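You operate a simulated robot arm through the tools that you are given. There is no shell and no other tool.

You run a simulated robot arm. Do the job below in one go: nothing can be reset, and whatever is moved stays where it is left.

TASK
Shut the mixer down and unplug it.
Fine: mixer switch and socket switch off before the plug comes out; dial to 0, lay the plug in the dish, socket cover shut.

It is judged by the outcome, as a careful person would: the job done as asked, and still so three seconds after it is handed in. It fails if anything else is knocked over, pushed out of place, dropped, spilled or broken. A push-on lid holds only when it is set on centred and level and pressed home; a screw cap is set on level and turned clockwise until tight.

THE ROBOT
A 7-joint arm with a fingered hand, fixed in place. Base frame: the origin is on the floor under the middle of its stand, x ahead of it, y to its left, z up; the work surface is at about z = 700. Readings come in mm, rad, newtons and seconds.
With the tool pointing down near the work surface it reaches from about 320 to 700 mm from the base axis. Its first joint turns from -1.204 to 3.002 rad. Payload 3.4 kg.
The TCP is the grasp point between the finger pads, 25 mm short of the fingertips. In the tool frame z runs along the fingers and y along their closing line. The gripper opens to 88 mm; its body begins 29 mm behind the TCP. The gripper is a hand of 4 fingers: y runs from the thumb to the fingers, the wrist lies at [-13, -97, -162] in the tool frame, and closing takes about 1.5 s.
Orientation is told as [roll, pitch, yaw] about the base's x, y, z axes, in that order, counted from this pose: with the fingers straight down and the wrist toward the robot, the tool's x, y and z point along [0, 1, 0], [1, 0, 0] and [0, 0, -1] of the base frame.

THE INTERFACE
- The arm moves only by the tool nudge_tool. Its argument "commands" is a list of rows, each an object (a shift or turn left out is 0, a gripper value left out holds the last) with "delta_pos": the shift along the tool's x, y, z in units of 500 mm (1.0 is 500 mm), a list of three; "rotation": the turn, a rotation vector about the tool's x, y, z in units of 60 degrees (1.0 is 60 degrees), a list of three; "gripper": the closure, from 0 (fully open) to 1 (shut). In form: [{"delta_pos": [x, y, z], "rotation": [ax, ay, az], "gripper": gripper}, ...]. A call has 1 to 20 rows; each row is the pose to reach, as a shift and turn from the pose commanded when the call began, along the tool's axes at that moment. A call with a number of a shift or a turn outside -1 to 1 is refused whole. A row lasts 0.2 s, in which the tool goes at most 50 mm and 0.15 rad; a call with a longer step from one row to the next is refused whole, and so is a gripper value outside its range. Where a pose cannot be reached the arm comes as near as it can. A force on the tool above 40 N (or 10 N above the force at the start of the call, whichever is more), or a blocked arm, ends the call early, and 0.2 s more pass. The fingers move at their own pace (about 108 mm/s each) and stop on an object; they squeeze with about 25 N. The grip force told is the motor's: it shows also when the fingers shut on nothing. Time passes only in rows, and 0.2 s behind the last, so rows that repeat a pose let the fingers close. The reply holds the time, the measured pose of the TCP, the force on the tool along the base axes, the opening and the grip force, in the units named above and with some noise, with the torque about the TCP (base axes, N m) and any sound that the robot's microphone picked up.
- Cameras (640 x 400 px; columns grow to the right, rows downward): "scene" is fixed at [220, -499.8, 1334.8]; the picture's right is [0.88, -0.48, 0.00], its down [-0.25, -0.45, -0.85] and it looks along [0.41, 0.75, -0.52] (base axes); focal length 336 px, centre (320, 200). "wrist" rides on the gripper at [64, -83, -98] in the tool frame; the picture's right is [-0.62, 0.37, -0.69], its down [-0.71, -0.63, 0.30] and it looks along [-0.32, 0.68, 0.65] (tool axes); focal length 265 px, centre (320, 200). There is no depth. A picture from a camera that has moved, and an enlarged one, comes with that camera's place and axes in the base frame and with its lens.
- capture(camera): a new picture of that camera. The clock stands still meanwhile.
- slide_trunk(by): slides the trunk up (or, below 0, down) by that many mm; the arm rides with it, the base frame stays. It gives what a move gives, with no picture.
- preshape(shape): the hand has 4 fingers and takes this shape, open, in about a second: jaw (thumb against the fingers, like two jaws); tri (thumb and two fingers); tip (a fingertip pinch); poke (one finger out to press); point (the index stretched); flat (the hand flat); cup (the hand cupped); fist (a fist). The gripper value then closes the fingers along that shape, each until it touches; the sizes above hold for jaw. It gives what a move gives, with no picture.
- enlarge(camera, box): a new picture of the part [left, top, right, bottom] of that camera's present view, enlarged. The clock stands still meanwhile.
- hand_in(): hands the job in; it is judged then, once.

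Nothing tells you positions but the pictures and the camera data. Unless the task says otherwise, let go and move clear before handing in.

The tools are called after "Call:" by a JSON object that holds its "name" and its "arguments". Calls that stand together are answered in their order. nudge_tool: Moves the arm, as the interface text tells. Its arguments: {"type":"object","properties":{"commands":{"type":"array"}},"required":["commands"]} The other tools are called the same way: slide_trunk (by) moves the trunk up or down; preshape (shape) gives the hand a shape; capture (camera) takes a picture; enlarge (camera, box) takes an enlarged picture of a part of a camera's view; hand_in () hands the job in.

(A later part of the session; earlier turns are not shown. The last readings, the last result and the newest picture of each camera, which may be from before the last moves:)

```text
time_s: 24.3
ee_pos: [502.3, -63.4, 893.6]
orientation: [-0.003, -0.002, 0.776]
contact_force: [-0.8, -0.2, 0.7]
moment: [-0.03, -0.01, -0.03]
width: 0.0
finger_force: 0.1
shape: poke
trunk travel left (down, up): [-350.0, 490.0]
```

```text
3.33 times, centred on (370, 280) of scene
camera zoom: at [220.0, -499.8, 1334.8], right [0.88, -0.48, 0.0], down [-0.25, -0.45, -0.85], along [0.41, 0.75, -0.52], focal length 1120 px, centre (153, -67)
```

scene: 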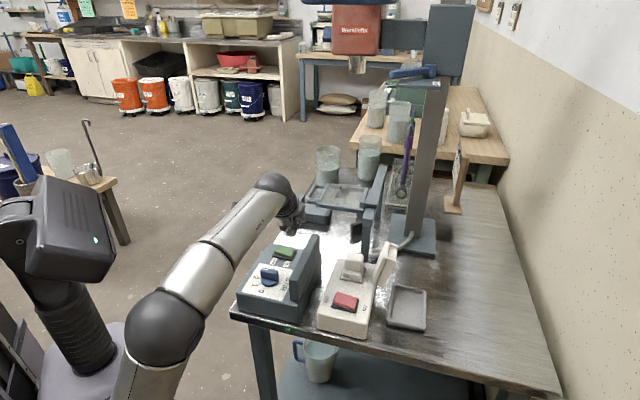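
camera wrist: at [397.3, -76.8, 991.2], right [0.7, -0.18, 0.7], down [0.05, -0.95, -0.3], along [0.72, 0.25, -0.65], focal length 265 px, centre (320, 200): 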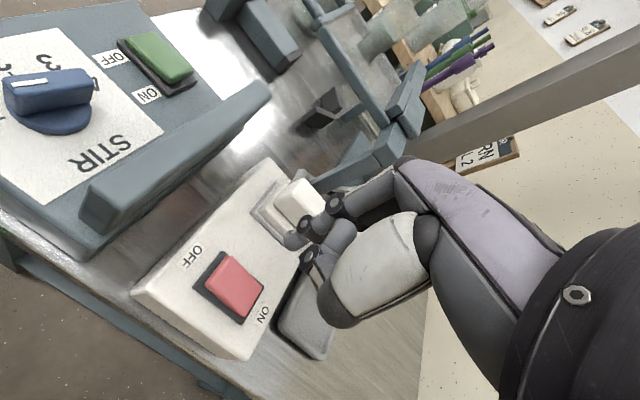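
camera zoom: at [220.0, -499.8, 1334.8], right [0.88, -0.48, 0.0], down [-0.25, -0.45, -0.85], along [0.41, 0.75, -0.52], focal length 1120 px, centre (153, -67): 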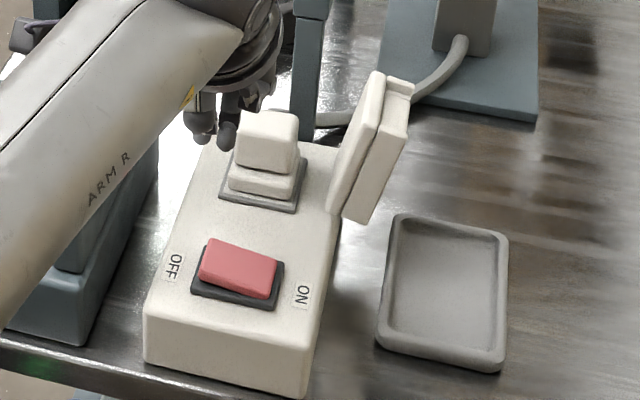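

The red rocker centre is about (514,-77.5), and the fingertip is already over its OFF half. I'll descend and press.

Call:
{"name": "nudge_tool", "arguments": {"commands": [{"delta_pos": [0, 0, 0.05]}, {"delta_pos": [0, 0, 0.1]}, {"delta_pos": [0, 0, 0.14]}, {"delta_pos": [0, 0, 0.16]}, {"delta_pos": [0, 0, 0.17]}, {"delta_pos": [0, 0, 0.178]}, {"delta_pos": [0, 0, 0.184]}, {"delta_pos": [0, 0, 0.19]}, {"delta_pos": [0, 0, 0.195]}, {"delta_pos": [0, 0, 0.2]}, {"delta_pos": [0, 0, 0.203]}]}}

Call:
{"name": "enlarge", "arguments": {"camera": "scene", "box": [310, 265, 380, 321]}}

```text
time_s: 26.7
ee_pos: [501.5, -62.5, 794.9]
orientation: [-0.008, -0.007, 0.779]
contact_force: [2.5, 0.2, 16.4]
moment: [-0.23, -0.21, 0.06]
width: 0.0
finger_force: 0.1
shape: poke
trunk travel left (down, up): [-350.0, 490.0]
```

```text
7.14 times, centred on (345, 293) of scene
camera zoom: at [220.0, -499.8, 1334.8], right [0.88, -0.48, 0.0], down [-0.25, -0.45, -0.85], along [0.41, 0.75, -0.52], focal length 2399 px, centre (141, -464)
```

zoom: 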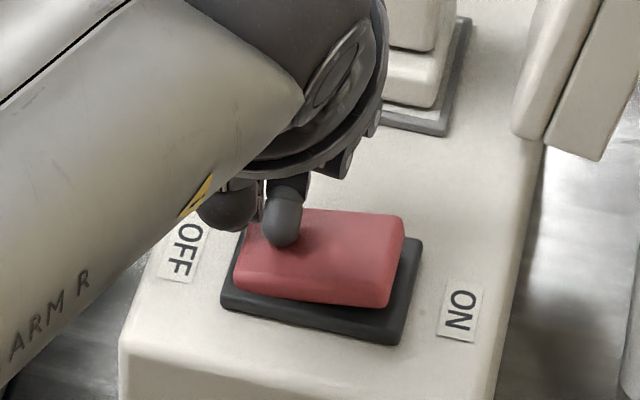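

Call:
{"name": "nudge_tool", "arguments": {"commands": [{"delta_pos": [0, 0, 0.004]}, {"delta_pos": [0, 0, 0.008]}]}}

Call:
{"name": "nudge_tool", "arguments": {"commands": [{"delta_pos": [0, 0, -0.03]}, {"delta_pos": [0, 0, -0.1]}, {"delta_pos": [0, 0, -0.18]}, {"delta_pos": [0, 0, -0.26]}, {"delta_pos": [0, 0, -0.3]}]}}

Call:
{"name": "enlarge", "arguments": {"camera": "scene", "box": [310, 230, 440, 340]}}

Call:
{"name": "capture", "arguments": {"camera": "wrist"}}

```text
time_s: 27.3
ee_pos: [500.3, -59.8, 792.0]
orientation: [-0.009, -0.01, 0.777]
contact_force: [5.7, 8.7, 31.2]
moment: [-0.18, -0.24, 0.11]
width: 0.0
finger_force: 0.1
shape: poke
trunk travel left (down, up): [-350.0, 490.0]
```

```text
time_s: 28.5
ee_pos: [501.2, -62.4, 938.3]
orientation: [-0.005, -0.001, 0.779]
contact_force: [-0.6, -0.1, 0.0]
moment: [0.01, 0.02, 0.0]
width: 0.2
finger_force: 0.0
shape: poke
trunk travel left (down, up): [-350.0, 490.0]
```

```text
3.64 times, centred on (375, 285) of scene
camera zoom: at [220.0, -499.8, 1334.8], right [0.88, -0.48, 0.0], down [-0.25, -0.45, -0.85], along [0.41, 0.75, -0.52], focal length 1221 px, centre (120, -109)
```

zoom: 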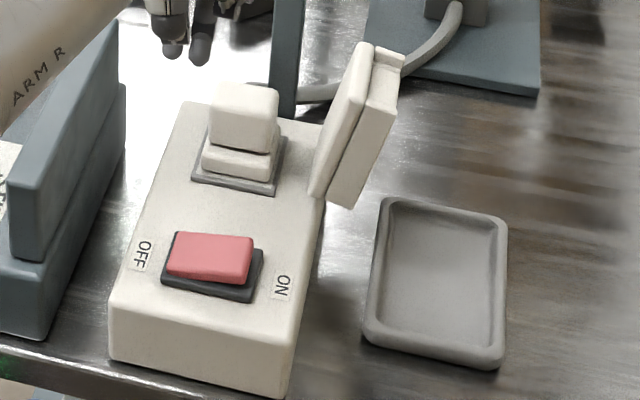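

```text
taken
camera wrist: at [396.6, -75.4, 1035.3], right [0.7, -0.18, 0.69], down [0.05, -0.95, -0.3], along [0.72, 0.25, -0.65], focal length 265 px, centre (320, 200)
```

wrist: 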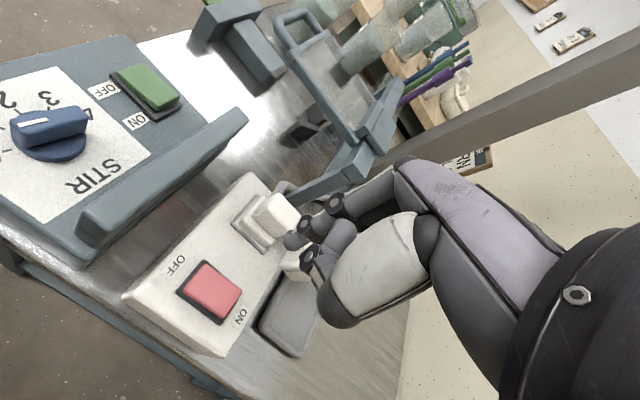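

The red rocker is now off too. I'll study the plug, cover and cable before grasping.

Call:
{"name": "enlarge", "arguments": {"camera": "scene", "box": [335, 240, 405, 296]}}

Call:
{"name": "enlarge", "arguments": {"camera": "wrist", "box": [200, 150, 340, 290]}}

Call:
{"name": "preshape", "arguments": {"shape": "jaw"}}

Call:
{"name": "capture", "arguments": {"camera": "wrist"}}

```text
7.14 times, centred on (370, 268) of scene
camera zoom: at [220.0, -499.8, 1334.8], right [0.88, -0.48, 0.0], down [-0.25, -0.45, -0.85], along [0.41, 0.75, -0.52], focal length 2399 px, centre (-37, -286)
```

zoom: 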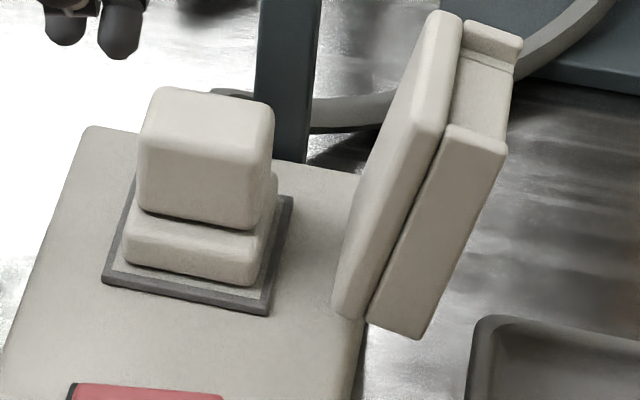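

```text
2.86 times, centred on (270, 220) of wrist
camera zoom: at [396.6, -75.4, 1035.3], right [0.7, -0.18, 0.69], down [0.05, -0.95, -0.3], along [0.72, 0.25, -0.65], focal length 758 px, centre (463, 143)
```

zoom: 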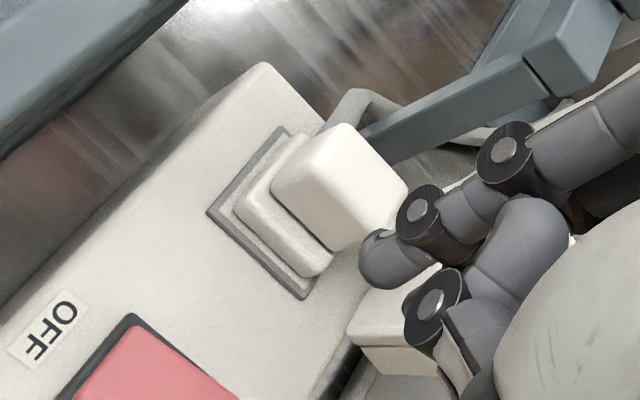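

```text
time_s: 29.4
ee_pos: [501.1, -63.6, 937.1]
orientation: [-0.003, -0.001, 0.781]
contact_force: [0.3, -0.2, 0.1]
moment: [-0.01, -0.03, 0.02]
width: 87.9
finger_force: 0.2
shape: jaw
trunk travel left (down, up): [-350.0, 490.0]
```

```text
taken
camera wrist: at [396.7, -75.6, 1035.0], right [0.7, -0.18, 0.7], down [0.05, -0.95, -0.3], along [0.72, 0.25, -0.65], focal length 265 px, centre (320, 200)
```

wrist: 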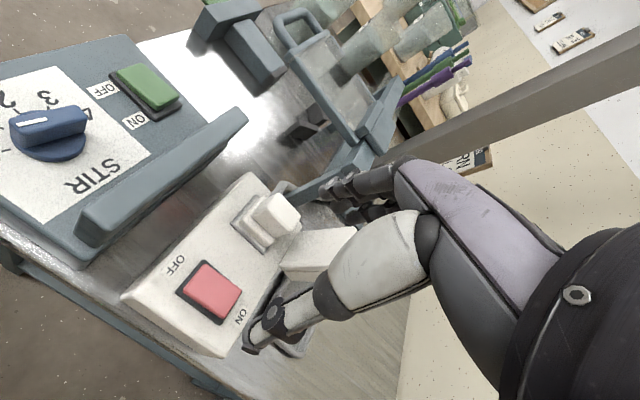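

I'll move above the plug with the hand open for a closer view of the plug, cable exit and cover.

Call:
{"name": "nudge_tool", "arguments": {"commands": [{"delta_pos": [-0.009, 0.049, 0.0]}, {"delta_pos": [-0.019, 0.098, 0.0]}, {"delta_pos": [-0.028, 0.147, 0.03]}, {"delta_pos": [-0.038, 0.196, 0.064]}]}}

Call:
{"name": "capture", "arguments": {"camera": "wrist"}}

Call:
{"name": "enlarge", "arguments": {"camera": "wrist", "box": [150, 150, 350, 350]}}

Call:
{"name": "enlarge", "arguments": {"camera": "scene", "box": [300, 130, 460, 290]}}

```text
time_s: 30.4
ee_pos: [585.6, -7.9, 905.1]
orientation: [-0.004, -0.001, 0.779]
contact_force: [-0.7, -0.7, -1.5]
moment: [-0.02, -0.02, -0.04]
width: 87.4
finger_force: 0.1
shape: jaw
trunk travel left (down, up): [-350.0, 490.0]
```

```text
taken
camera wrist: at [480.2, -20.8, 1002.7], right [0.7, -0.18, 0.7], down [0.05, -0.95, -0.3], along [0.72, 0.25, -0.65], focal length 265 px, centre (320, 200)
```

wrist: 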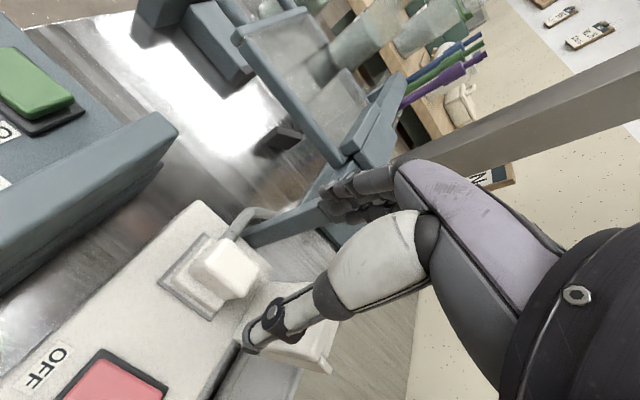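

```text
2.00 times, centred on (250, 250) of wrist
camera zoom: at [480.2, -20.8, 1002.7], right [0.7, -0.18, 0.7], down [0.05, -0.95, -0.3], along [0.72, 0.25, -0.65], focal length 531 px, centre (460, 100)
```

zoom: 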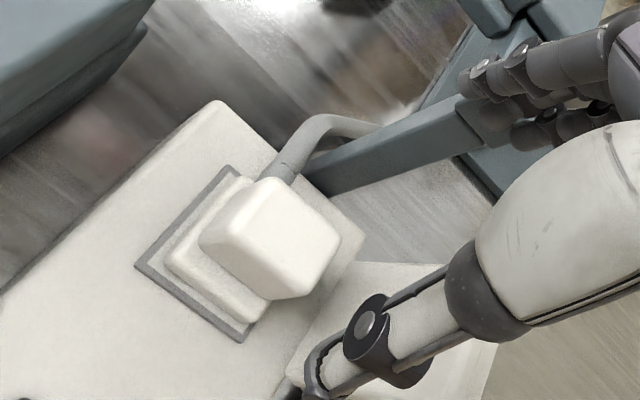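

```text
2.50 times, centred on (380, 210) of scene
camera zoom: at [220.0, -499.8, 1334.8], right [0.88, -0.48, 0.0], down [-0.25, -0.45, -0.85], along [0.41, 0.75, -0.52], focal length 840 px, centre (170, 175)
```

zoom: 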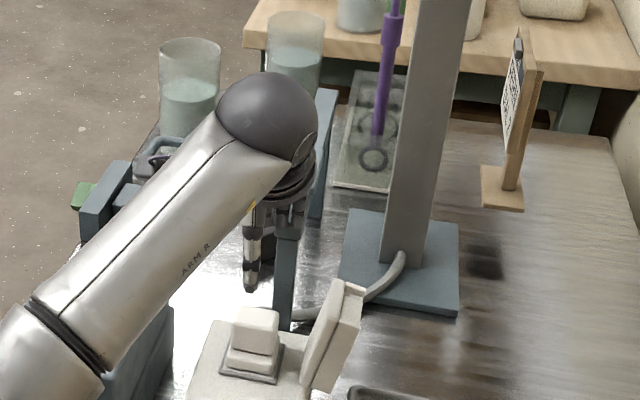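

The cable leaves the middle of the plug's back face, so I want to grasp across the plug's sides (along the block's width). I'll test turning the hand to yaw ≈ -43° up here, well clear of everything.

Call:
{"name": "nudge_tool", "arguments": {"commands": [{"rotation": [0, 0, 0.13]}, {"rotation": [0, 0, 0.26]}, {"rotation": [0, 0, 0.39]}, {"rotation": [0, 0, 0.52]}, {"rotation": [0, 0, 0.65]}, {"rotation": [0, 0, 0.78]}]}}

```text
time_s: 31.8
ee_pos: [586.4, -13.1, 904.7]
orientation: [-0.001, -0.005, -0.05]
contact_force: [1.3, 0.0, -0.1]
moment: [-0.01, -0.02, 0.01]
width: 87.7
finger_force: 0.1
shape: jaw
trunk travel left (down, up): [-350.0, 490.0]
```

Call:
{"name": "nudge_tool", "arguments": {"commands": [{"rotation": [0, 0, 0.13]}, {"rotation": [0, 0, 0.26]}, {"rotation": [0, 0, 0.39]}, {"rotation": [0, 0, 0.52]}, {"rotation": [0, 0, 0.65]}, {"rotation": [0, 0, 0.68]}, {"rotation": [0, 0, 0.68]}]}}

Call:
{"name": "capture", "arguments": {"camera": "wrist"}}

Call:
{"name": "capture", "arguments": {"camera": "scene"}}

```text
time_s: 33.4
ee_pos: [577.9, -24.4, 895.9]
orientation: [0.019, 0.015, -0.77]
contact_force: [0.7, -0.3, 0.8]
moment: [0.01, 0.01, 0.01]
width: 87.7
finger_force: 0.0
shape: jaw
out of reach, approached as far as the arm can: row 4, 5, 6, 7
trunk travel left (down, up): [-350.0, 490.0]
```

```text
taken
camera wrist: at [562.3, 76.9, 996.0], right [-0.17, -0.72, 0.68], down [-0.95, -0.07, -0.31], along [0.27, -0.69, -0.67], focal length 265 px, centre (320, 200)
```

wrist: 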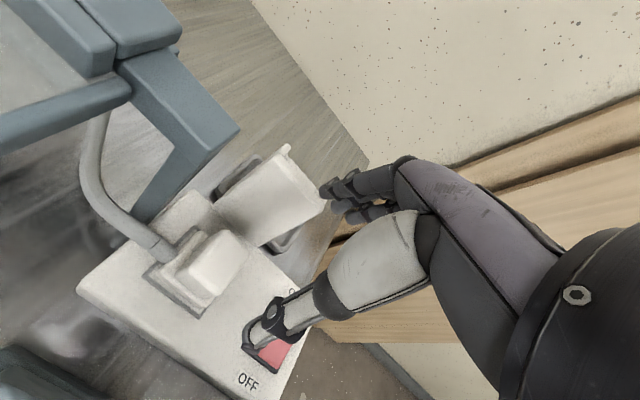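

```text
taken
```

scene: 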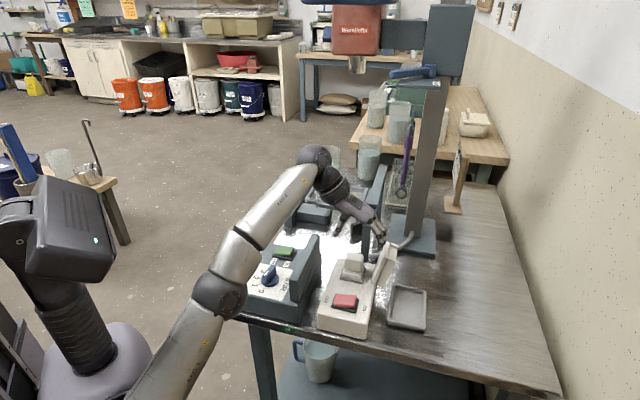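

Call:
{"name": "enlarge", "arguments": {"camera": "wrist", "box": [60, 100, 340, 380]}}

```text
1.43 times, centred on (200, 240) of wrist
camera zoom: at [562.3, 76.9, 996.0], right [-0.17, -0.72, 0.68], down [-0.95, -0.07, -0.31], along [0.27, -0.69, -0.67], focal length 379 px, centre (491, 143)
```

zoom: 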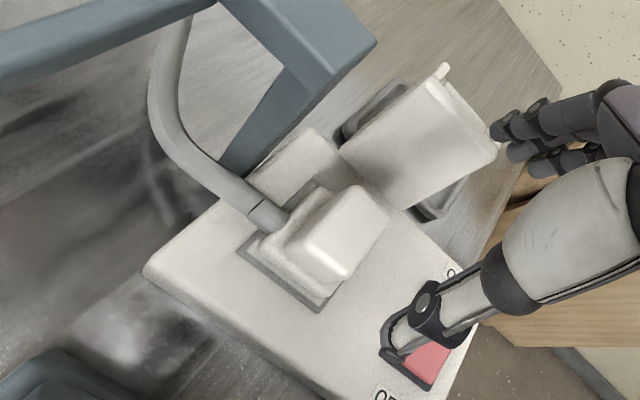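

I can reach yaw -44° here, and the cable clearly leaves from the back only. I'll look at the "tip" and "tri" shapes to choose the one that fits the 29 mm-deep plug side.

Call:
{"name": "preshape", "arguments": {"shape": "tri"}}

Call:
{"name": "enlarge", "arguments": {"camera": "scene", "box": [310, 160, 430, 280]}}

Call:
{"name": "enlarge", "arguments": {"camera": "wrist", "box": [140, 130, 460, 370]}}

Call:
{"name": "preshape", "arguments": {"shape": "tip"}}

Call:
{"name": "enlarge", "arguments": {"camera": "scene", "box": [310, 160, 430, 280]}}

Call:
{"name": "enlarge", "arguments": {"camera": "wrist", "box": [140, 130, 460, 370]}}

```text
time_s: 34.3
ee_pos: [579.1, -25.9, 893.2]
orientation: [0.011, 0.012, -0.77]
contact_force: [-0.8, 0.1, 0.0]
moment: [0.04, 0.02, 0.03]
width: 87.6
finger_force: 0.0
shape: tri
trunk travel left (down, up): [-350.0, 490.0]
```

```text
3.33 times, centred on (370, 220) of scene
camera zoom: at [220.0, -499.8, 1334.8], right [0.88, -0.48, 0.0], down [-0.25, -0.45, -0.85], along [0.41, 0.75, -0.52], focal length 1120 px, centre (153, 133)
```

zoom: 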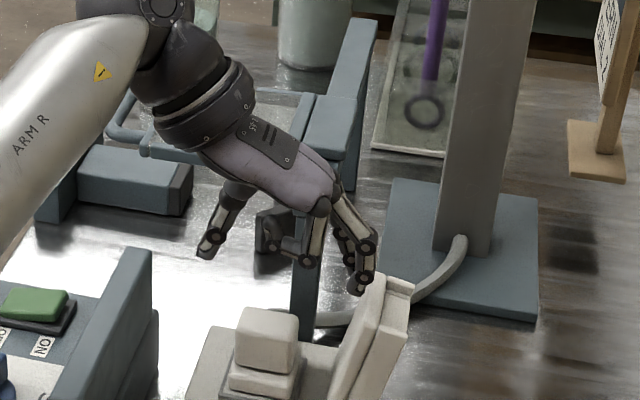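

```text
1.67 times, centred on (300, 250) of wrist
camera zoom: at [563.6, 77.0, 993.4], right [-0.17, -0.71, 0.68], down [-0.95, -0.07, -0.31], along [0.26, -0.7, -0.67], focal length 442 px, centre (353, 117)
```

zoom: 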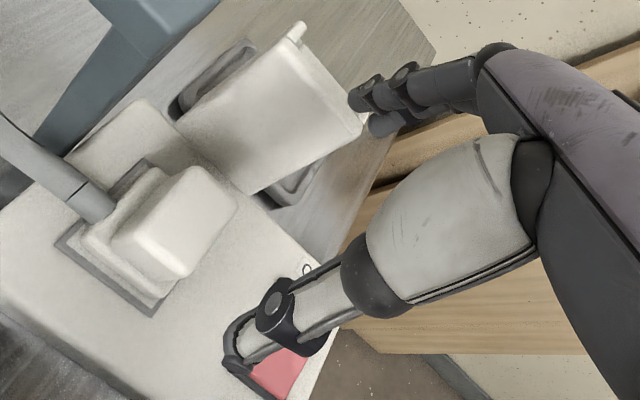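

```text
time_s: 35.2
ee_pos: [577.8, -24.4, 893.2]
orientation: [0.011, 0.013, -0.771]
contact_force: [0.3, -0.3, 0.2]
moment: [-0.01, -0.01, -0.03]
width: 88.0
finger_force: 0.1
shape: tip
trunk travel left (down, up): [-350.0, 490.0]
```

```text
3.33 times, centred on (370, 220) of scene
camera zoom: at [220.0, -499.8, 1334.8], right [0.88, -0.48, 0.0], down [-0.25, -0.45, -0.85], along [0.41, 0.75, -0.52], focal length 1120 px, centre (153, 133)
```

zoom: 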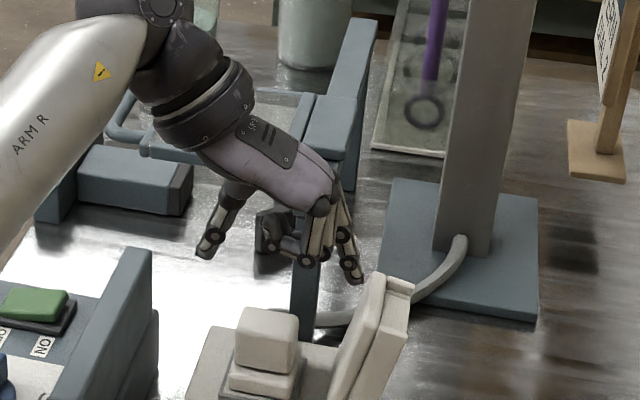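

```text
1.67 times, centred on (300, 250) of wrist
camera zoom: at [563.2, 77.7, 993.4], right [-0.17, -0.71, 0.68], down [-0.95, -0.07, -0.3], along [0.26, -0.7, -0.67], focal length 442 px, centre (353, 117)
```

zoom: 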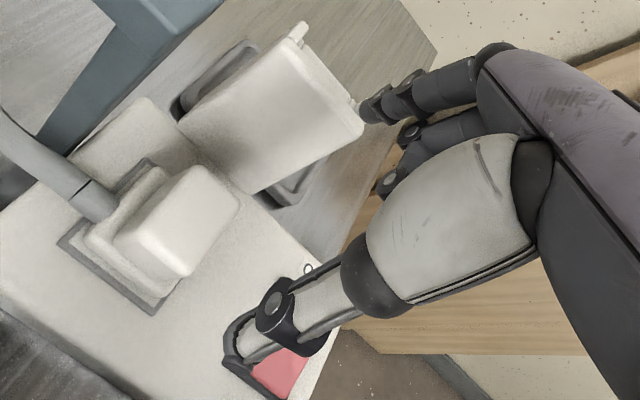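

The "tri" shape puts two fingers about ±8 mm around the centre line, which fits the plug's side. I'll set it, part-close to about 60 mm, and start lowering while watching reach.

Call:
{"name": "preshape", "arguments": {"shape": "tri"}}

Call:
{"name": "nudge_tool", "arguments": {"commands": [{"delta_pos": [0, 0, 0.0], "gripper": 0.3}, {"delta_pos": [0, 0, 0.03], "gripper": 0.3}, {"delta_pos": [0, 0, 0.06], "gripper": 0.3}, {"delta_pos": [0, 0, 0.06], "gripper": 0.3}]}}

```text
time_s: 36.1
ee_pos: [578.3, -24.5, 893.6]
orientation: [0.015, 0.014, -0.77]
contact_force: [0.0, 0.1, -0.1]
moment: [0.01, 0.01, 0.05]
width: 87.8
finger_force: 0.0
shape: tri
trunk travel left (down, up): [-350.0, 490.0]
```

```text
time_s: 37.3
ee_pos: [581.3, -43.1, 870.6]
orientation: [0.042, 0.036, -0.798]
contact_force: [-1.6, 0.2, 0.0]
moment: [-0.04, -0.02, -0.03]
width: 61.2
finger_force: 0.1
shape: tri
trunk travel left (down, up): [-350.0, 490.0]
stopped in row 4: the arm was blocked; the commanded pose is now the measured one
```

The arm is at a limit in this posture with the trunk this low. I'll raise the trunk 100 mm so the forearm slopes down, then re-aim above the plug.

Call:
{"name": "slide_trunk", "arguments": {"by": 100}}

Call:
{"name": "nudge_tool", "arguments": {"commands": [{"delta_pos": [0.018, -0.017, 0.02], "rotation": [-0.012, -0.013, -0.009]}, {"delta_pos": [0.036, -0.034, 0.06], "rotation": [-0.024, -0.027, -0.018]}, {"delta_pos": [0.053, -0.0516, 0.1], "rotation": [-0.034, -0.04, -0.027]}, {"delta_pos": [0.053, -0.0516, 0.14], "rotation": [-0.034, -0.04, -0.027]}, {"delta_pos": [0.053, -0.0516, 0.14], "rotation": [-0.034, -0.04, -0.027]}]}}

```text
time_s: 38.6
ee_pos: [582.4, -42.7, 968.3]
orientation: [0.039, 0.04, -0.796]
contact_force: [0.0, 0.2, 0.3]
moment: [-0.02, -0.01, 0.05]
width: 61.5
finger_force: 0.0
shape: tri
trunk travel left (down, up): [-450.0, 390.0]
```

```text
time_s: 40.0
ee_pos: [588.5, -29.1, 907.9]
orientation: [0.037, 0.044, -0.813]
contact_force: [0.2, 0.8, 0.3]
moment: [-0.02, -0.02, 0.03]
width: 61.6
finger_force: 0.1
shape: tri
trunk travel left (down, up): [-450.0, 390.0]
stopped in row 5: the arm was blocked; the commanded pose is now the measured one
```

Call:
{"name": "capture", "arguments": {"camera": "scene"}}

```text
taken
```

scene: 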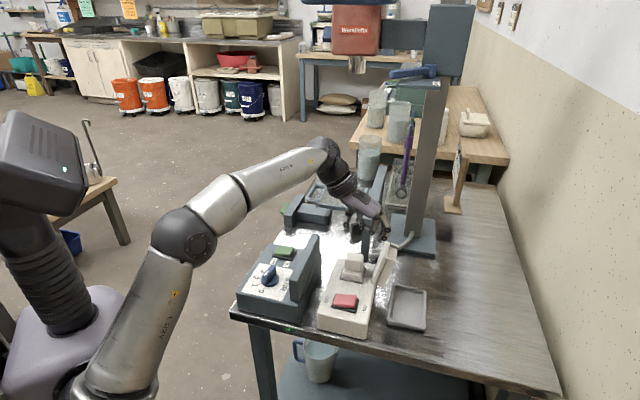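

The limit seems to be about keeping the wrist so far out; tilting the fingers forward (toward the back of the table) about the closing line keeps the pads parallel to the plug's sides and brings the wrist back toward the robot. I'll try a ~29° tilt here in free space.

Call:
{"name": "nudge_tool", "arguments": {"commands": [{"rotation": [0, 0.12, 0]}, {"rotation": [0, 0.24, 0]}, {"rotation": [0, 0.36, 0]}, {"rotation": [0, 0.46, 0]}, {"rotation": [0, 0.46, 0]}]}}

```text
time_s: 41.2
ee_pos: [588.3, -27.3, 906.4]
orientation: [0.516, 0.038, -0.809]
contact_force: [-0.8, 0.3, -0.5]
moment: [-0.01, -0.02, 0.0]
width: 61.6
finger_force: 0.0
shape: tri
trunk travel left (down, up): [-450.0, 390.0]
```

The tilt works. Now I'll centre over the plug, about (578,-10), at z≈862 and check the view.

Call:
{"name": "nudge_tool", "arguments": {"commands": [{"delta_pos": [-0.003, -0.02, 0.005], "rotation": [-0.005, 0, -0.027]}, {"delta_pos": [-0.008, -0.039, 0.02], "rotation": [-0.011, 0, -0.0545]}, {"delta_pos": [-0.02, -0.039, 0.05], "rotation": [-0.011, 0, -0.0545]}, {"delta_pos": [-0.0365, -0.039, 0.0814], "rotation": [-0.011, 0, -0.0545]}, {"delta_pos": [-0.0365, -0.039, 0.0814], "rotation": [-0.011, 0, -0.0545]}]}}

Call:
{"name": "capture", "arguments": {"camera": "wrist"}}

Call:
{"name": "enlarge", "arguments": {"camera": "scene", "box": [310, 190, 420, 290]}}

```text
time_s: 42.4
ee_pos: [577.2, -10.5, 868.8]
orientation: [0.535, 0.013, -0.771]
contact_force: [-0.3, -0.6, -0.2]
moment: [-0.04, -0.02, 0.03]
width: 61.9
finger_force: 0.1
shape: tri
trunk travel left (down, up): [-450.0, 390.0]
```

```text
taken
camera wrist: at [521.8, 48.7, 987.6], right [-0.35, -0.9, 0.28], down [-0.78, 0.11, -0.62], along [0.52, -0.43, -0.74], focal length 265 px, centre (320, 200)
```

wrist: 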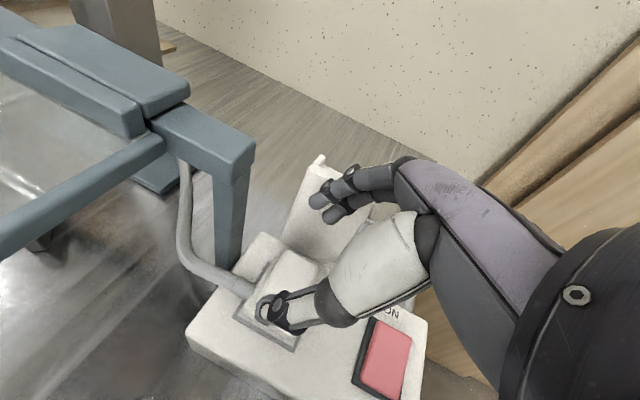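

```text
4.00 times, centred on (365, 240) of scene
camera zoom: at [220.0, -499.8, 1334.8], right [0.88, -0.48, 0.0], down [-0.25, -0.45, -0.85], along [0.41, 0.75, -0.52], focal length 1343 px, centre (140, 40)
```

zoom: 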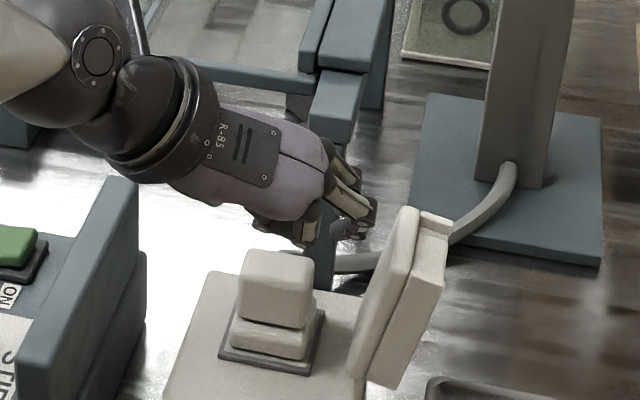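

Call:
{"name": "enlarge", "arguments": {"camera": "wrist", "box": [180, 140, 420, 380]}}

```text
1.67 times, centred on (300, 260) of wrist
camera zoom: at [521.8, 48.7, 987.6], right [-0.35, -0.9, 0.28], down [-0.78, 0.11, -0.62], along [0.52, -0.43, -0.74], focal length 442 px, centre (353, 100)
```

zoom: 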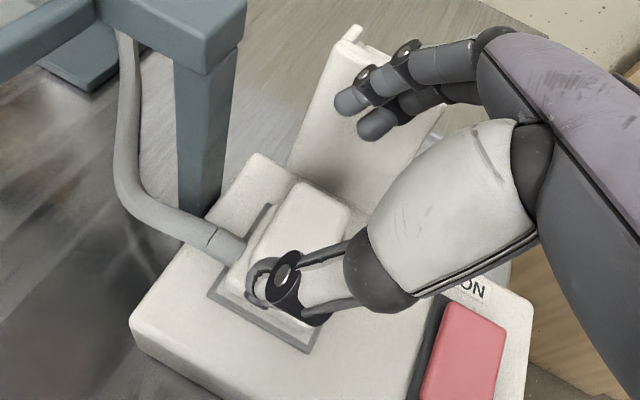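

Call:
{"name": "nudge_tool", "arguments": {"commands": [{"delta_pos": [-0.012, 0.0, 0.02]}, {"delta_pos": [-0.025, 0.0, 0.043]}, {"delta_pos": [-0.038, 0.0, 0.066]}, {"delta_pos": [-0.052, 0.0, 0.09]}, {"delta_pos": [-0.067, 0.0007, 0.1156]}, {"delta_pos": [-0.067, 0.0007, 0.1156]}]}}

Call:
{"name": "enlarge", "arguments": {"camera": "scene", "box": [310, 210, 420, 310]}}

Call:
{"name": "enlarge", "arguments": {"camera": "wrist", "box": [180, 140, 420, 380]}}

```text
time_s: 43.8
ee_pos: [579.0, -12.0, 805.7]
orientation: [0.546, 0.015, -0.774]
contact_force: [-0.6, 0.0, 0.3]
moment: [0.02, 0.01, -0.01]
width: 61.7
finger_force: 0.0
shape: tri
trunk travel left (down, up): [-450.0, 390.0]
```

```text
4.00 times, centred on (365, 260) of scene
camera zoom: at [220.0, -499.8, 1334.8], right [0.88, -0.48, 0.0], down [-0.25, -0.45, -0.85], along [0.41, 0.75, -0.52], focal length 1343 px, centre (140, -40)
```

zoom: 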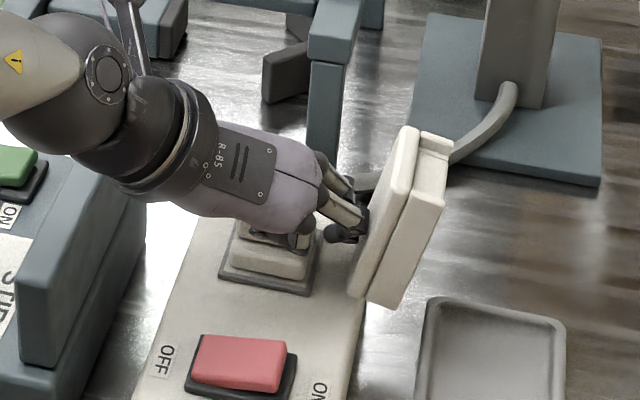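

```text
1.67 times, centred on (300, 260) of wrist
camera zoom: at [522.9, 47.9, 924.3], right [-0.35, -0.9, 0.27], down [-0.77, 0.12, -0.62], along [0.52, -0.43, -0.74], focal length 442 px, centre (353, 100)
```

zoom: 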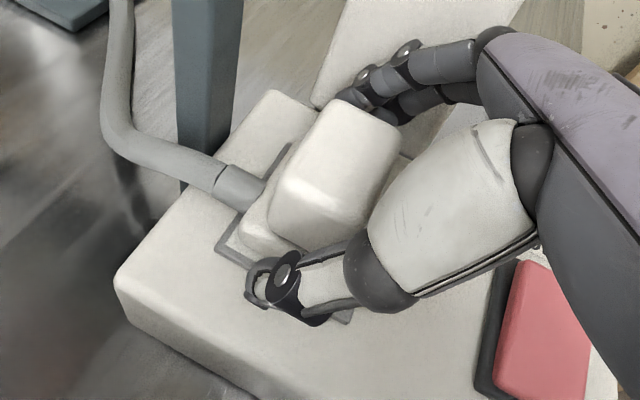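

The plug is between the thumb and fingers. I'll lower 3 mm more and close the grip.

Call:
{"name": "nudge_tool", "arguments": {"commands": [{"delta_pos": [-0.003, 0.0, 0.005], "gripper": 0.3}, {"delta_pos": [-0.003, 0.0, 0.005], "gripper": 1.0}, {"delta_pos": [-0.003, 0.0, 0.005], "gripper": 1.0}, {"delta_pos": [-0.003, 0.0, 0.005], "gripper": 1.0}, {"delta_pos": [-0.003, 0.0, 0.005], "gripper": 1.0}, {"delta_pos": [-0.003, 0.0, 0.005], "gripper": 1.0}, {"delta_pos": [-0.003, 0.0, 0.005], "gripper": 1.0}, {"delta_pos": [-0.003, 0.0, 0.005], "gripper": 1.0}]}}

Call:
{"name": "enlarge", "arguments": {"camera": "wrist", "box": [180, 140, 420, 380]}}

Call:
{"name": "enlarge", "arguments": {"camera": "scene", "box": [310, 210, 420, 310]}}

```text
time_s: 45.6
ee_pos: [579.5, -13.4, 801.7]
orientation: [0.544, 0.019, -0.777]
contact_force: [1.7, 1.0, 11.5]
moment: [-0.01, -0.22, 0.02]
width: 36.1
finger_force: 24.9
shape: tri
trunk travel left (down, up): [-450.0, 390.0]
heard: snap
```

```text
1.67 times, centred on (300, 260) of wrist
camera zoom: at [523.7, 46.1, 919.9], right [-0.36, -0.9, 0.27], down [-0.78, 0.13, -0.62], along [0.52, -0.43, -0.74], focal length 442 px, centre (353, 100)
```

zoom: 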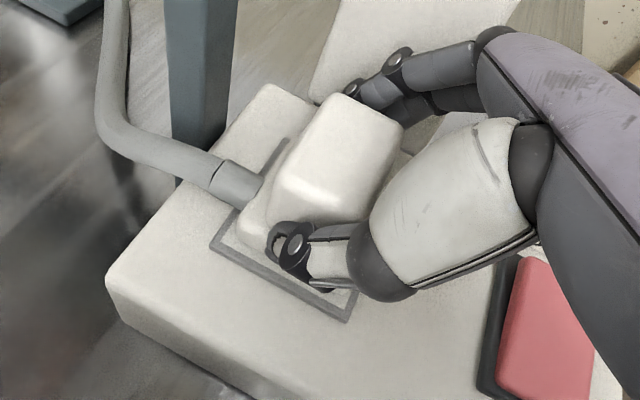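

```text
4.00 times, centred on (365, 260) of scene
camera zoom: at [220.0, -499.8, 1334.8], right [0.88, -0.48, 0.0], down [-0.25, -0.45, -0.85], along [0.41, 0.75, -0.52], focal length 1343 px, centre (140, -40)
```

zoom: 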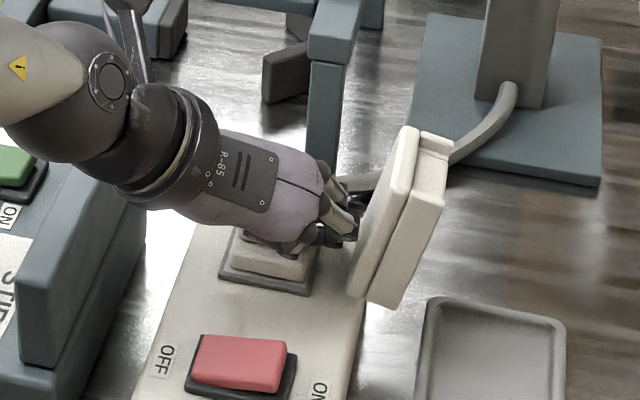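

The grip holds at about 36 mm with full force. I'll pull straight up slowly.

Call:
{"name": "nudge_tool", "arguments": {"commands": [{"delta_pos": [0.005, 0, -0.0086]}, {"delta_pos": [0.0104, 0, -0.0171]}, {"delta_pos": [0.0155, 0, -0.0257]}, {"delta_pos": [0.0207, 0, -0.0342]}, {"delta_pos": [0.0259, 0, -0.0428]}, {"delta_pos": [0.0311, 0, -0.0513]}, {"delta_pos": [0.0362, 0, -0.0599]}, {"delta_pos": [0.0414, 0, -0.0685]}]}}

Call:
{"name": "enlarge", "arguments": {"camera": "wrist", "box": [180, 140, 420, 380]}}

Call:
{"name": "enlarge", "arguments": {"camera": "scene", "box": [310, 200, 430, 310]}}

```text
time_s: 47.4
ee_pos: [579.5, -14.7, 836.3]
orientation: [0.531, 0.02, -0.776]
contact_force: [0.4, -0.1, -1.2]
moment: [-0.02, -0.04, -0.02]
width: 36.1
finger_force: 25.3
shape: tri
trunk travel left (down, up): [-450.0, 390.0]
```

```text
1.67 times, centred on (300, 260) of wrist
camera zoom: at [525.7, 45.9, 955.5], right [-0.35, -0.89, 0.28], down [-0.78, 0.12, -0.61], along [0.51, -0.43, -0.74], focal length 442 px, centre (353, 100)
```

zoom: 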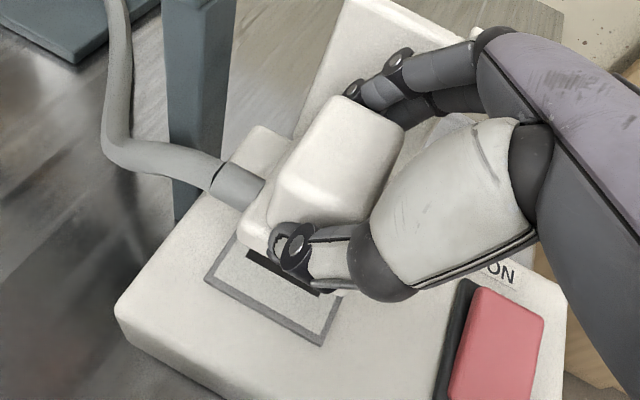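

```text
3.64 times, centred on (370, 255) of scene
camera zoom: at [220.0, -499.8, 1334.8], right [0.88, -0.48, 0.0], down [-0.25, -0.45, -0.85], along [0.41, 0.75, -0.52], focal length 1221 px, centre (138, 0)
```

zoom: 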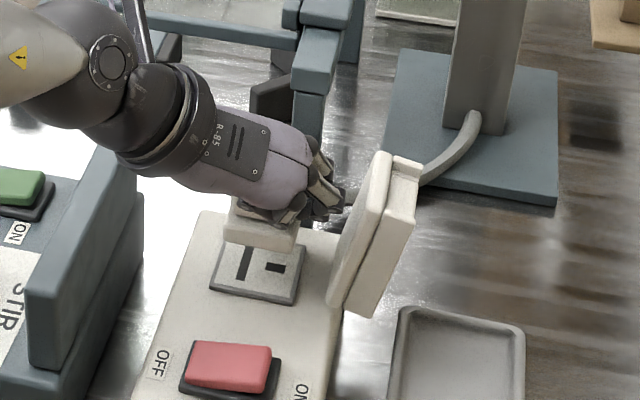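

The plug is out and the socket slots are visible. I'll lift it above the cover's top edge, watching for cable tension.

Call:
{"name": "nudge_tool", "arguments": {"commands": [{"delta_pos": [0.016, 0, -0.0272]}, {"delta_pos": [0.032, 0, -0.0545]}, {"delta_pos": [0.048, 0, -0.0817]}, {"delta_pos": [0.064, 0, -0.109]}, {"delta_pos": [0.08, 0, -0.1362]}]}}

Call:
{"name": "capture", "arguments": {"camera": "wrist"}}

Call:
{"name": "enlarge", "arguments": {"camera": "scene", "box": [300, 170, 440, 310]}}

```text
time_s: 48.6
ee_pos: [577.5, -9.3, 915.5]
orientation: [0.531, 0.011, -0.767]
contact_force: [-0.5, -0.1, -1.3]
moment: [0.01, 0.05, -0.01]
width: 36.3
finger_force: 24.9
shape: tri
trunk travel left (down, up): [-450.0, 390.0]
```

```text
taken
camera wrist: at [523.5, 52.0, 1033.8], right [-0.35, -0.9, 0.28], down [-0.78, 0.11, -0.62], along [0.52, -0.43, -0.74], focal length 265 px, centre (320, 200)
```

wrist: 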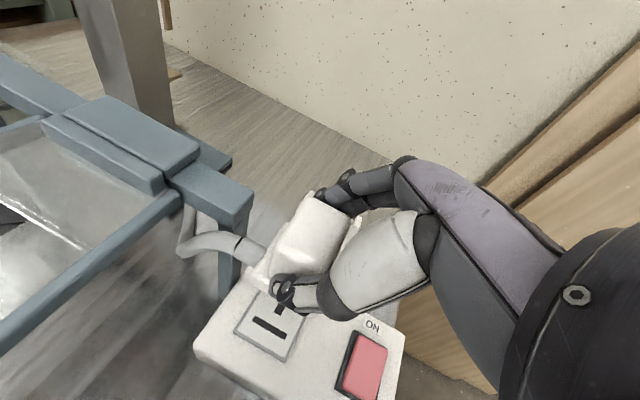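

```text
2.86 times, centred on (370, 240) of scene
camera zoom: at [220.0, -499.8, 1334.8], right [0.88, -0.48, 0.0], down [-0.25, -0.45, -0.85], along [0.41, 0.75, -0.52], focal length 960 px, centre (177, 86)
```

zoom: 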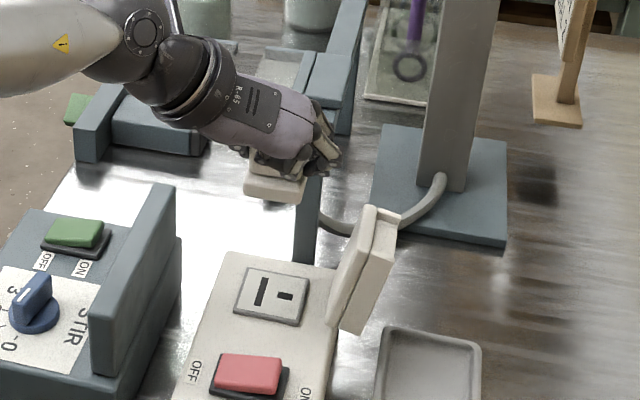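

Call:
{"name": "enlarge", "arguments": {"camera": "scene", "box": [375, 205, 425, 250]}}

Call:
{"name": "enlarge", "arguments": {"camera": "scene", "box": [370, 230, 450, 340]}}

Call:
{"name": "enlarge", "arguments": {"camera": "scene", "box": [370, 180, 430, 260]}}

Call:
{"name": "enlarge", "arguments": {"camera": "scene", "box": [335, 205, 415, 275]}}

```text
8.89 times, centred on (400, 228) of scene
camera zoom: at [220.0, -499.8, 1334.8], right [0.88, -0.48, 0.0], down [-0.25, -0.45, -0.85], along [0.41, 0.75, -0.52], focal length 2985 px, centre (-391, -44)
```

zoom: 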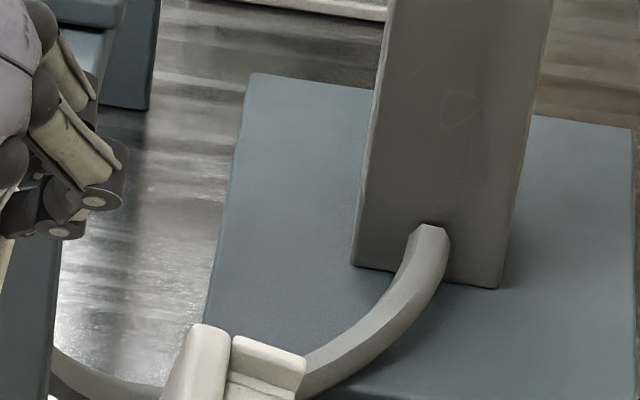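

```text
3.64 times, centred on (410, 285) of scene
camera zoom: at [220.0, -499.8, 1334.8], right [0.88, -0.48, 0.0], down [-0.25, -0.45, -0.85], along [0.41, 0.75, -0.52], focal length 1221 px, centre (-7, -109)
```

zoom: 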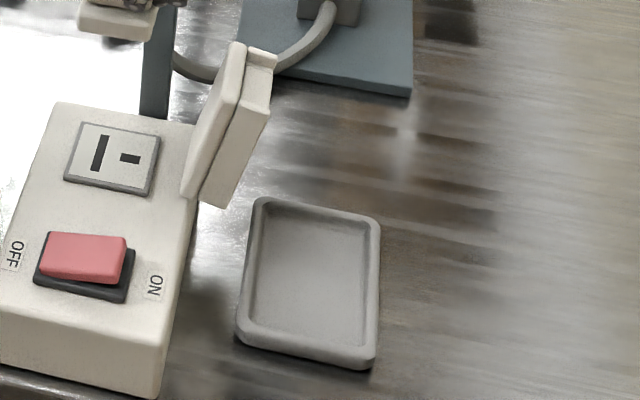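

```text
5.00 times, centred on (400, 220) of scene
camera zoom: at [220.0, -499.8, 1334.8], right [0.88, -0.48, 0.0], down [-0.25, -0.45, -0.85], along [0.41, 0.75, -0.52], focal length 1679 px, centre (-80, 100)
```

zoom: 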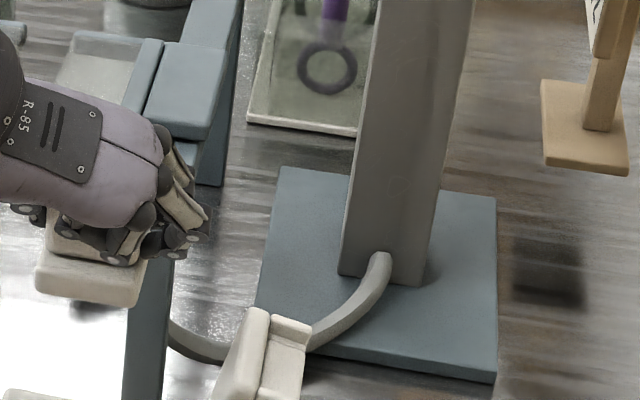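

```text
5.71 times, centred on (375, 240) of scene
camera zoom: at [220.0, -499.8, 1334.8], right [0.88, -0.48, 0.0], down [-0.25, -0.45, -0.85], along [0.41, 0.75, -0.52], focal length 1919 px, centre (6, -29)
```

zoom: 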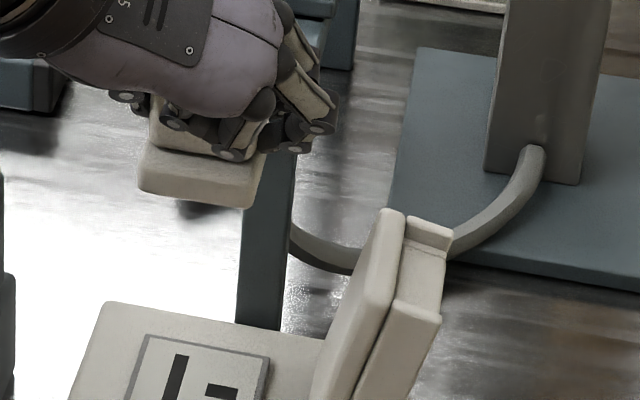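

No strain from the cable so far. Next I'll carry it over the cover top, moving right and slightly toward the robot.

Call:
{"name": "nudge_tool", "arguments": {"commands": [{"delta_pos": [0.015, 0.0, -0.026]}, {"delta_pos": [0.008, 0.04, -0.033]}, {"delta_pos": [-0.004, 0.075, -0.039]}, {"delta_pos": [-0.016, 0.11, -0.045]}, {"delta_pos": [-0.028, 0.14, -0.051]}]}}

Call:
{"name": "capture", "arguments": {"camera": "wrist"}}

Call:
{"name": "enlarge", "arguments": {"camera": "scene", "box": [320, 170, 480, 330]}}

```text
time_s: 49.8
ee_pos: [611.8, -74.5, 927.2]
orientation: [0.515, 0.004, -0.764]
contact_force: [-0.3, -0.7, -0.9]
moment: [-0.02, 0.01, -0.02]
width: 36.3
finger_force: 24.9
shape: tri
trunk travel left (down, up): [-450.0, 390.0]
```

```text
taken
camera wrist: at [557.1, -11.4, 1043.7], right [-0.34, -0.89, 0.3], down [-0.78, 0.1, -0.61], along [0.52, -0.44, -0.73], focal length 265 px, centre (320, 200)
```

wrist: 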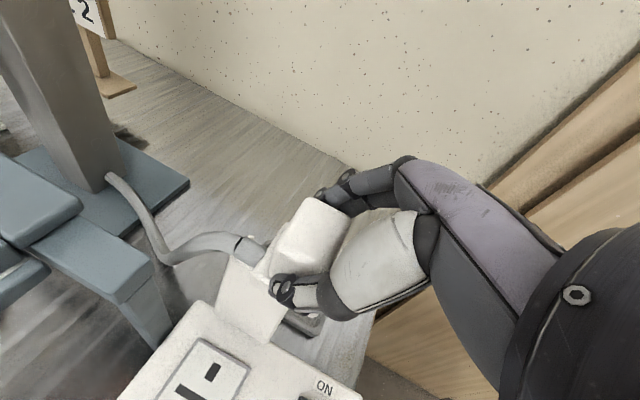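

```text
2.50 times, centred on (400, 250) of scene
camera zoom: at [220.0, -499.8, 1334.8], right [0.88, -0.48, 0.0], down [-0.25, -0.45, -0.85], along [0.41, 0.75, -0.52], focal length 840 px, centre (120, 75)
```

zoom: 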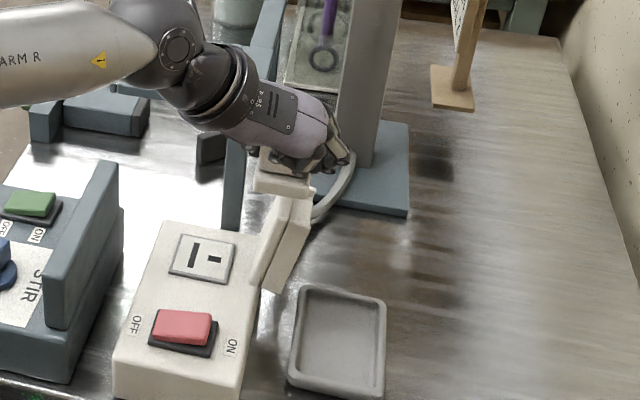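

The cable follows freely. I'll continue to above the front half of the dish.

Call:
{"name": "nudge_tool", "arguments": {"commands": [{"delta_pos": [-0.009, 0.037, -0.005]}, {"delta_pos": [-0.018, 0.074, -0.01]}, {"delta_pos": [-0.027, 0.111, -0.015]}, {"delta_pos": [-0.0353, 0.148, -0.02]}, {"delta_pos": [-0.0353, 0.148, -0.02]}]}}

Call:
{"name": "capture", "arguments": {"camera": "wrist"}}

Call:
{"name": "enlarge", "arguments": {"camera": "scene", "box": [320, 180, 480, 340]}}

```text
time_s: 51.0
ee_pos: [650.9, -139.5, 927.5]
orientation: [0.516, 0.003, -0.766]
contact_force: [0.4, -0.6, -0.5]
moment: [-0.02, -0.02, -0.01]
width: 36.1
finger_force: 24.8
shape: tri
trunk travel left (down, up): [-450.0, 390.0]
```

```text
taken
camera wrist: at [596.3, -77.1, 1044.4], right [-0.34, -0.89, 0.3], down [-0.78, 0.1, -0.62], along [0.52, -0.44, -0.73], focal length 265 px, centre (320, 200)
```

wrist: 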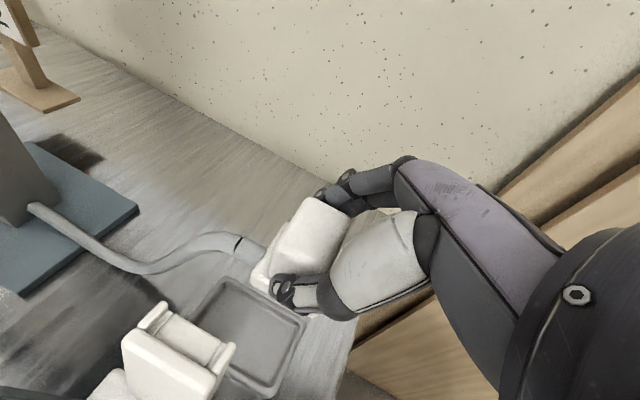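

```text
2.50 times, centred on (400, 260) of scene
camera zoom: at [220.0, -499.8, 1334.8], right [0.88, -0.48, 0.0], down [-0.25, -0.45, -0.85], along [0.41, 0.75, -0.52], focal length 840 px, centre (120, 50)
```

zoom: 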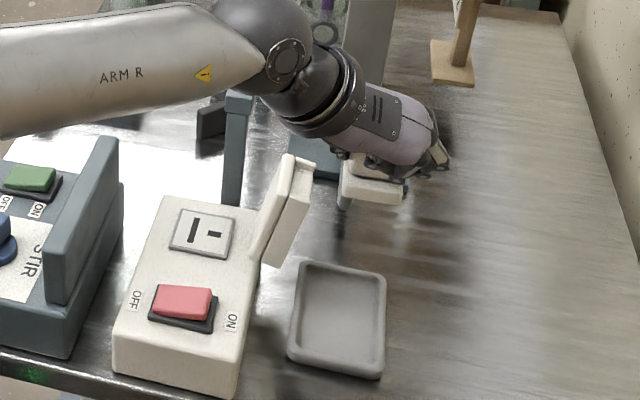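

It's above the dish, with pins visible under the plug. I'll lower by the trunk first, then check.

Call:
{"name": "slide_trunk", "arguments": {"by": -110}}

Call:
{"name": "capture", "arguments": {"camera": "wrist"}}

Call:
{"name": "enlarge", "arguments": {"camera": "scene", "box": [340, 220, 460, 340]}}

```text
time_s: 52.5
ee_pos: [650.4, -140.8, 817.0]
orientation: [0.517, 0.004, -0.765]
contact_force: [0.3, -0.4, -0.9]
moment: [0.01, 0.01, 0.02]
width: 36.2
finger_force: 24.8
shape: tri
trunk travel left (down, up): [-340.0, 500.0]
```

```text
taken
camera wrist: at [596.1, -76.8, 934.5], right [-0.34, -0.89, 0.3], down [-0.78, 0.1, -0.62], along [0.52, -0.44, -0.73], focal length 265 px, centre (320, 200)
```

wrist: 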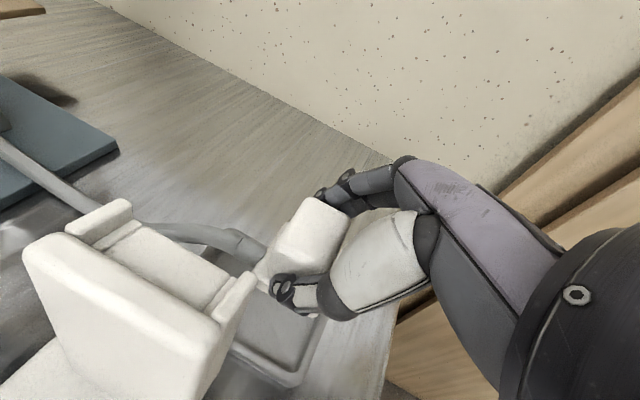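

```text
3.33 times, centred on (400, 280) of scene
camera zoom: at [220.0, -499.8, 1334.8], right [0.88, -0.48, 0.0], down [-0.25, -0.45, -0.85], along [0.41, 0.75, -0.52], focal length 1120 px, centre (53, -67)
```

zoom: 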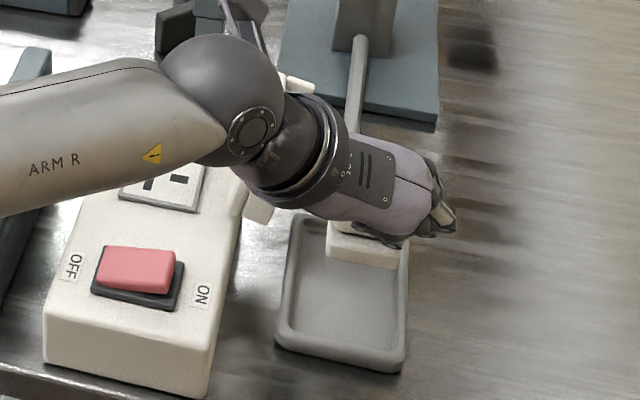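

Call:
{"name": "slide_trunk", "arguments": {"by": -42}}

Call:
{"name": "nudge_tool", "arguments": {"commands": [{"delta_pos": [-0.002, 0, 0.0035]}, {"delta_pos": [-0.004, 0, 0.007]}, {"delta_pos": [-0.006, 0, 0.0105]}]}}

Call:
{"name": "enlarge", "arguments": {"camera": "scene", "box": [360, 240, 450, 330]}}

Call:
{"name": "capture", "arguments": {"camera": "wrist"}}

```text
time_s: 53.3
ee_pos: [650.9, -140.2, 775.1]
orientation: [0.516, 0.002, -0.767]
contact_force: [0.2, -0.1, -0.7]
moment: [-0.02, -0.01, 0.02]
width: 36.5
finger_force: 25.1
shape: tri
trunk travel left (down, up): [-298.0, 542.0]
```

```text
time_s: 54.1
ee_pos: [649.7, -139.6, 769.3]
orientation: [0.518, 0.004, -0.764]
contact_force: [-0.1, -0.1, -0.8]
moment: [-0.01, 0.02, 0.0]
width: 36.0
finger_force: 24.9
shape: tri
trunk travel left (down, up): [-298.0, 542.0]
```

```text
4.44 times, centred on (405, 285) of scene
camera zoom: at [220.0, -499.8, 1334.8], right [0.88, -0.48, 0.0], down [-0.25, -0.45, -0.85], along [0.41, 0.75, -0.52], focal length 1493 px, centre (-58, -178)
```

zoom: 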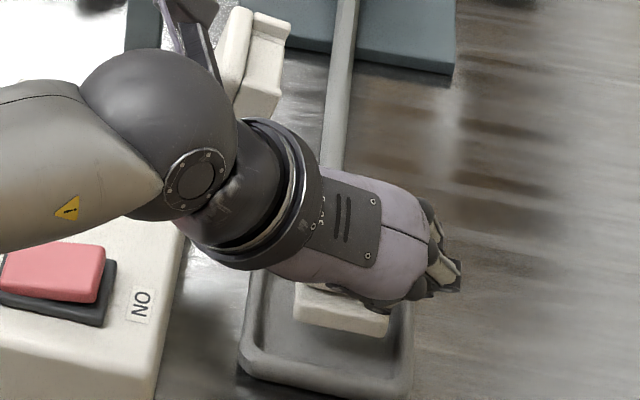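

```text
taken
camera wrist: at [596.0, -76.8, 886.9], right [-0.34, -0.89, 0.3], down [-0.78, 0.1, -0.62], along [0.52, -0.44, -0.73], focal length 265 px, centre (320, 200)
```

wrist: 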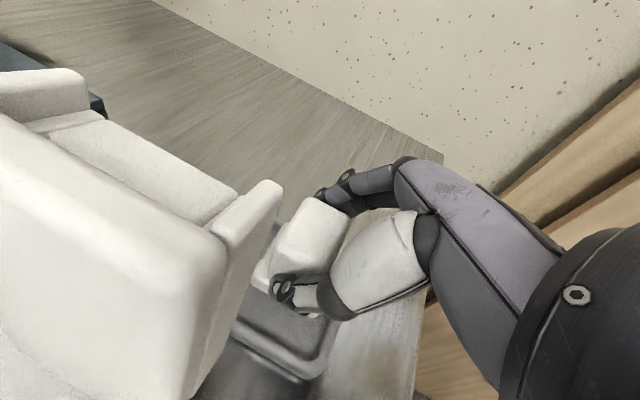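

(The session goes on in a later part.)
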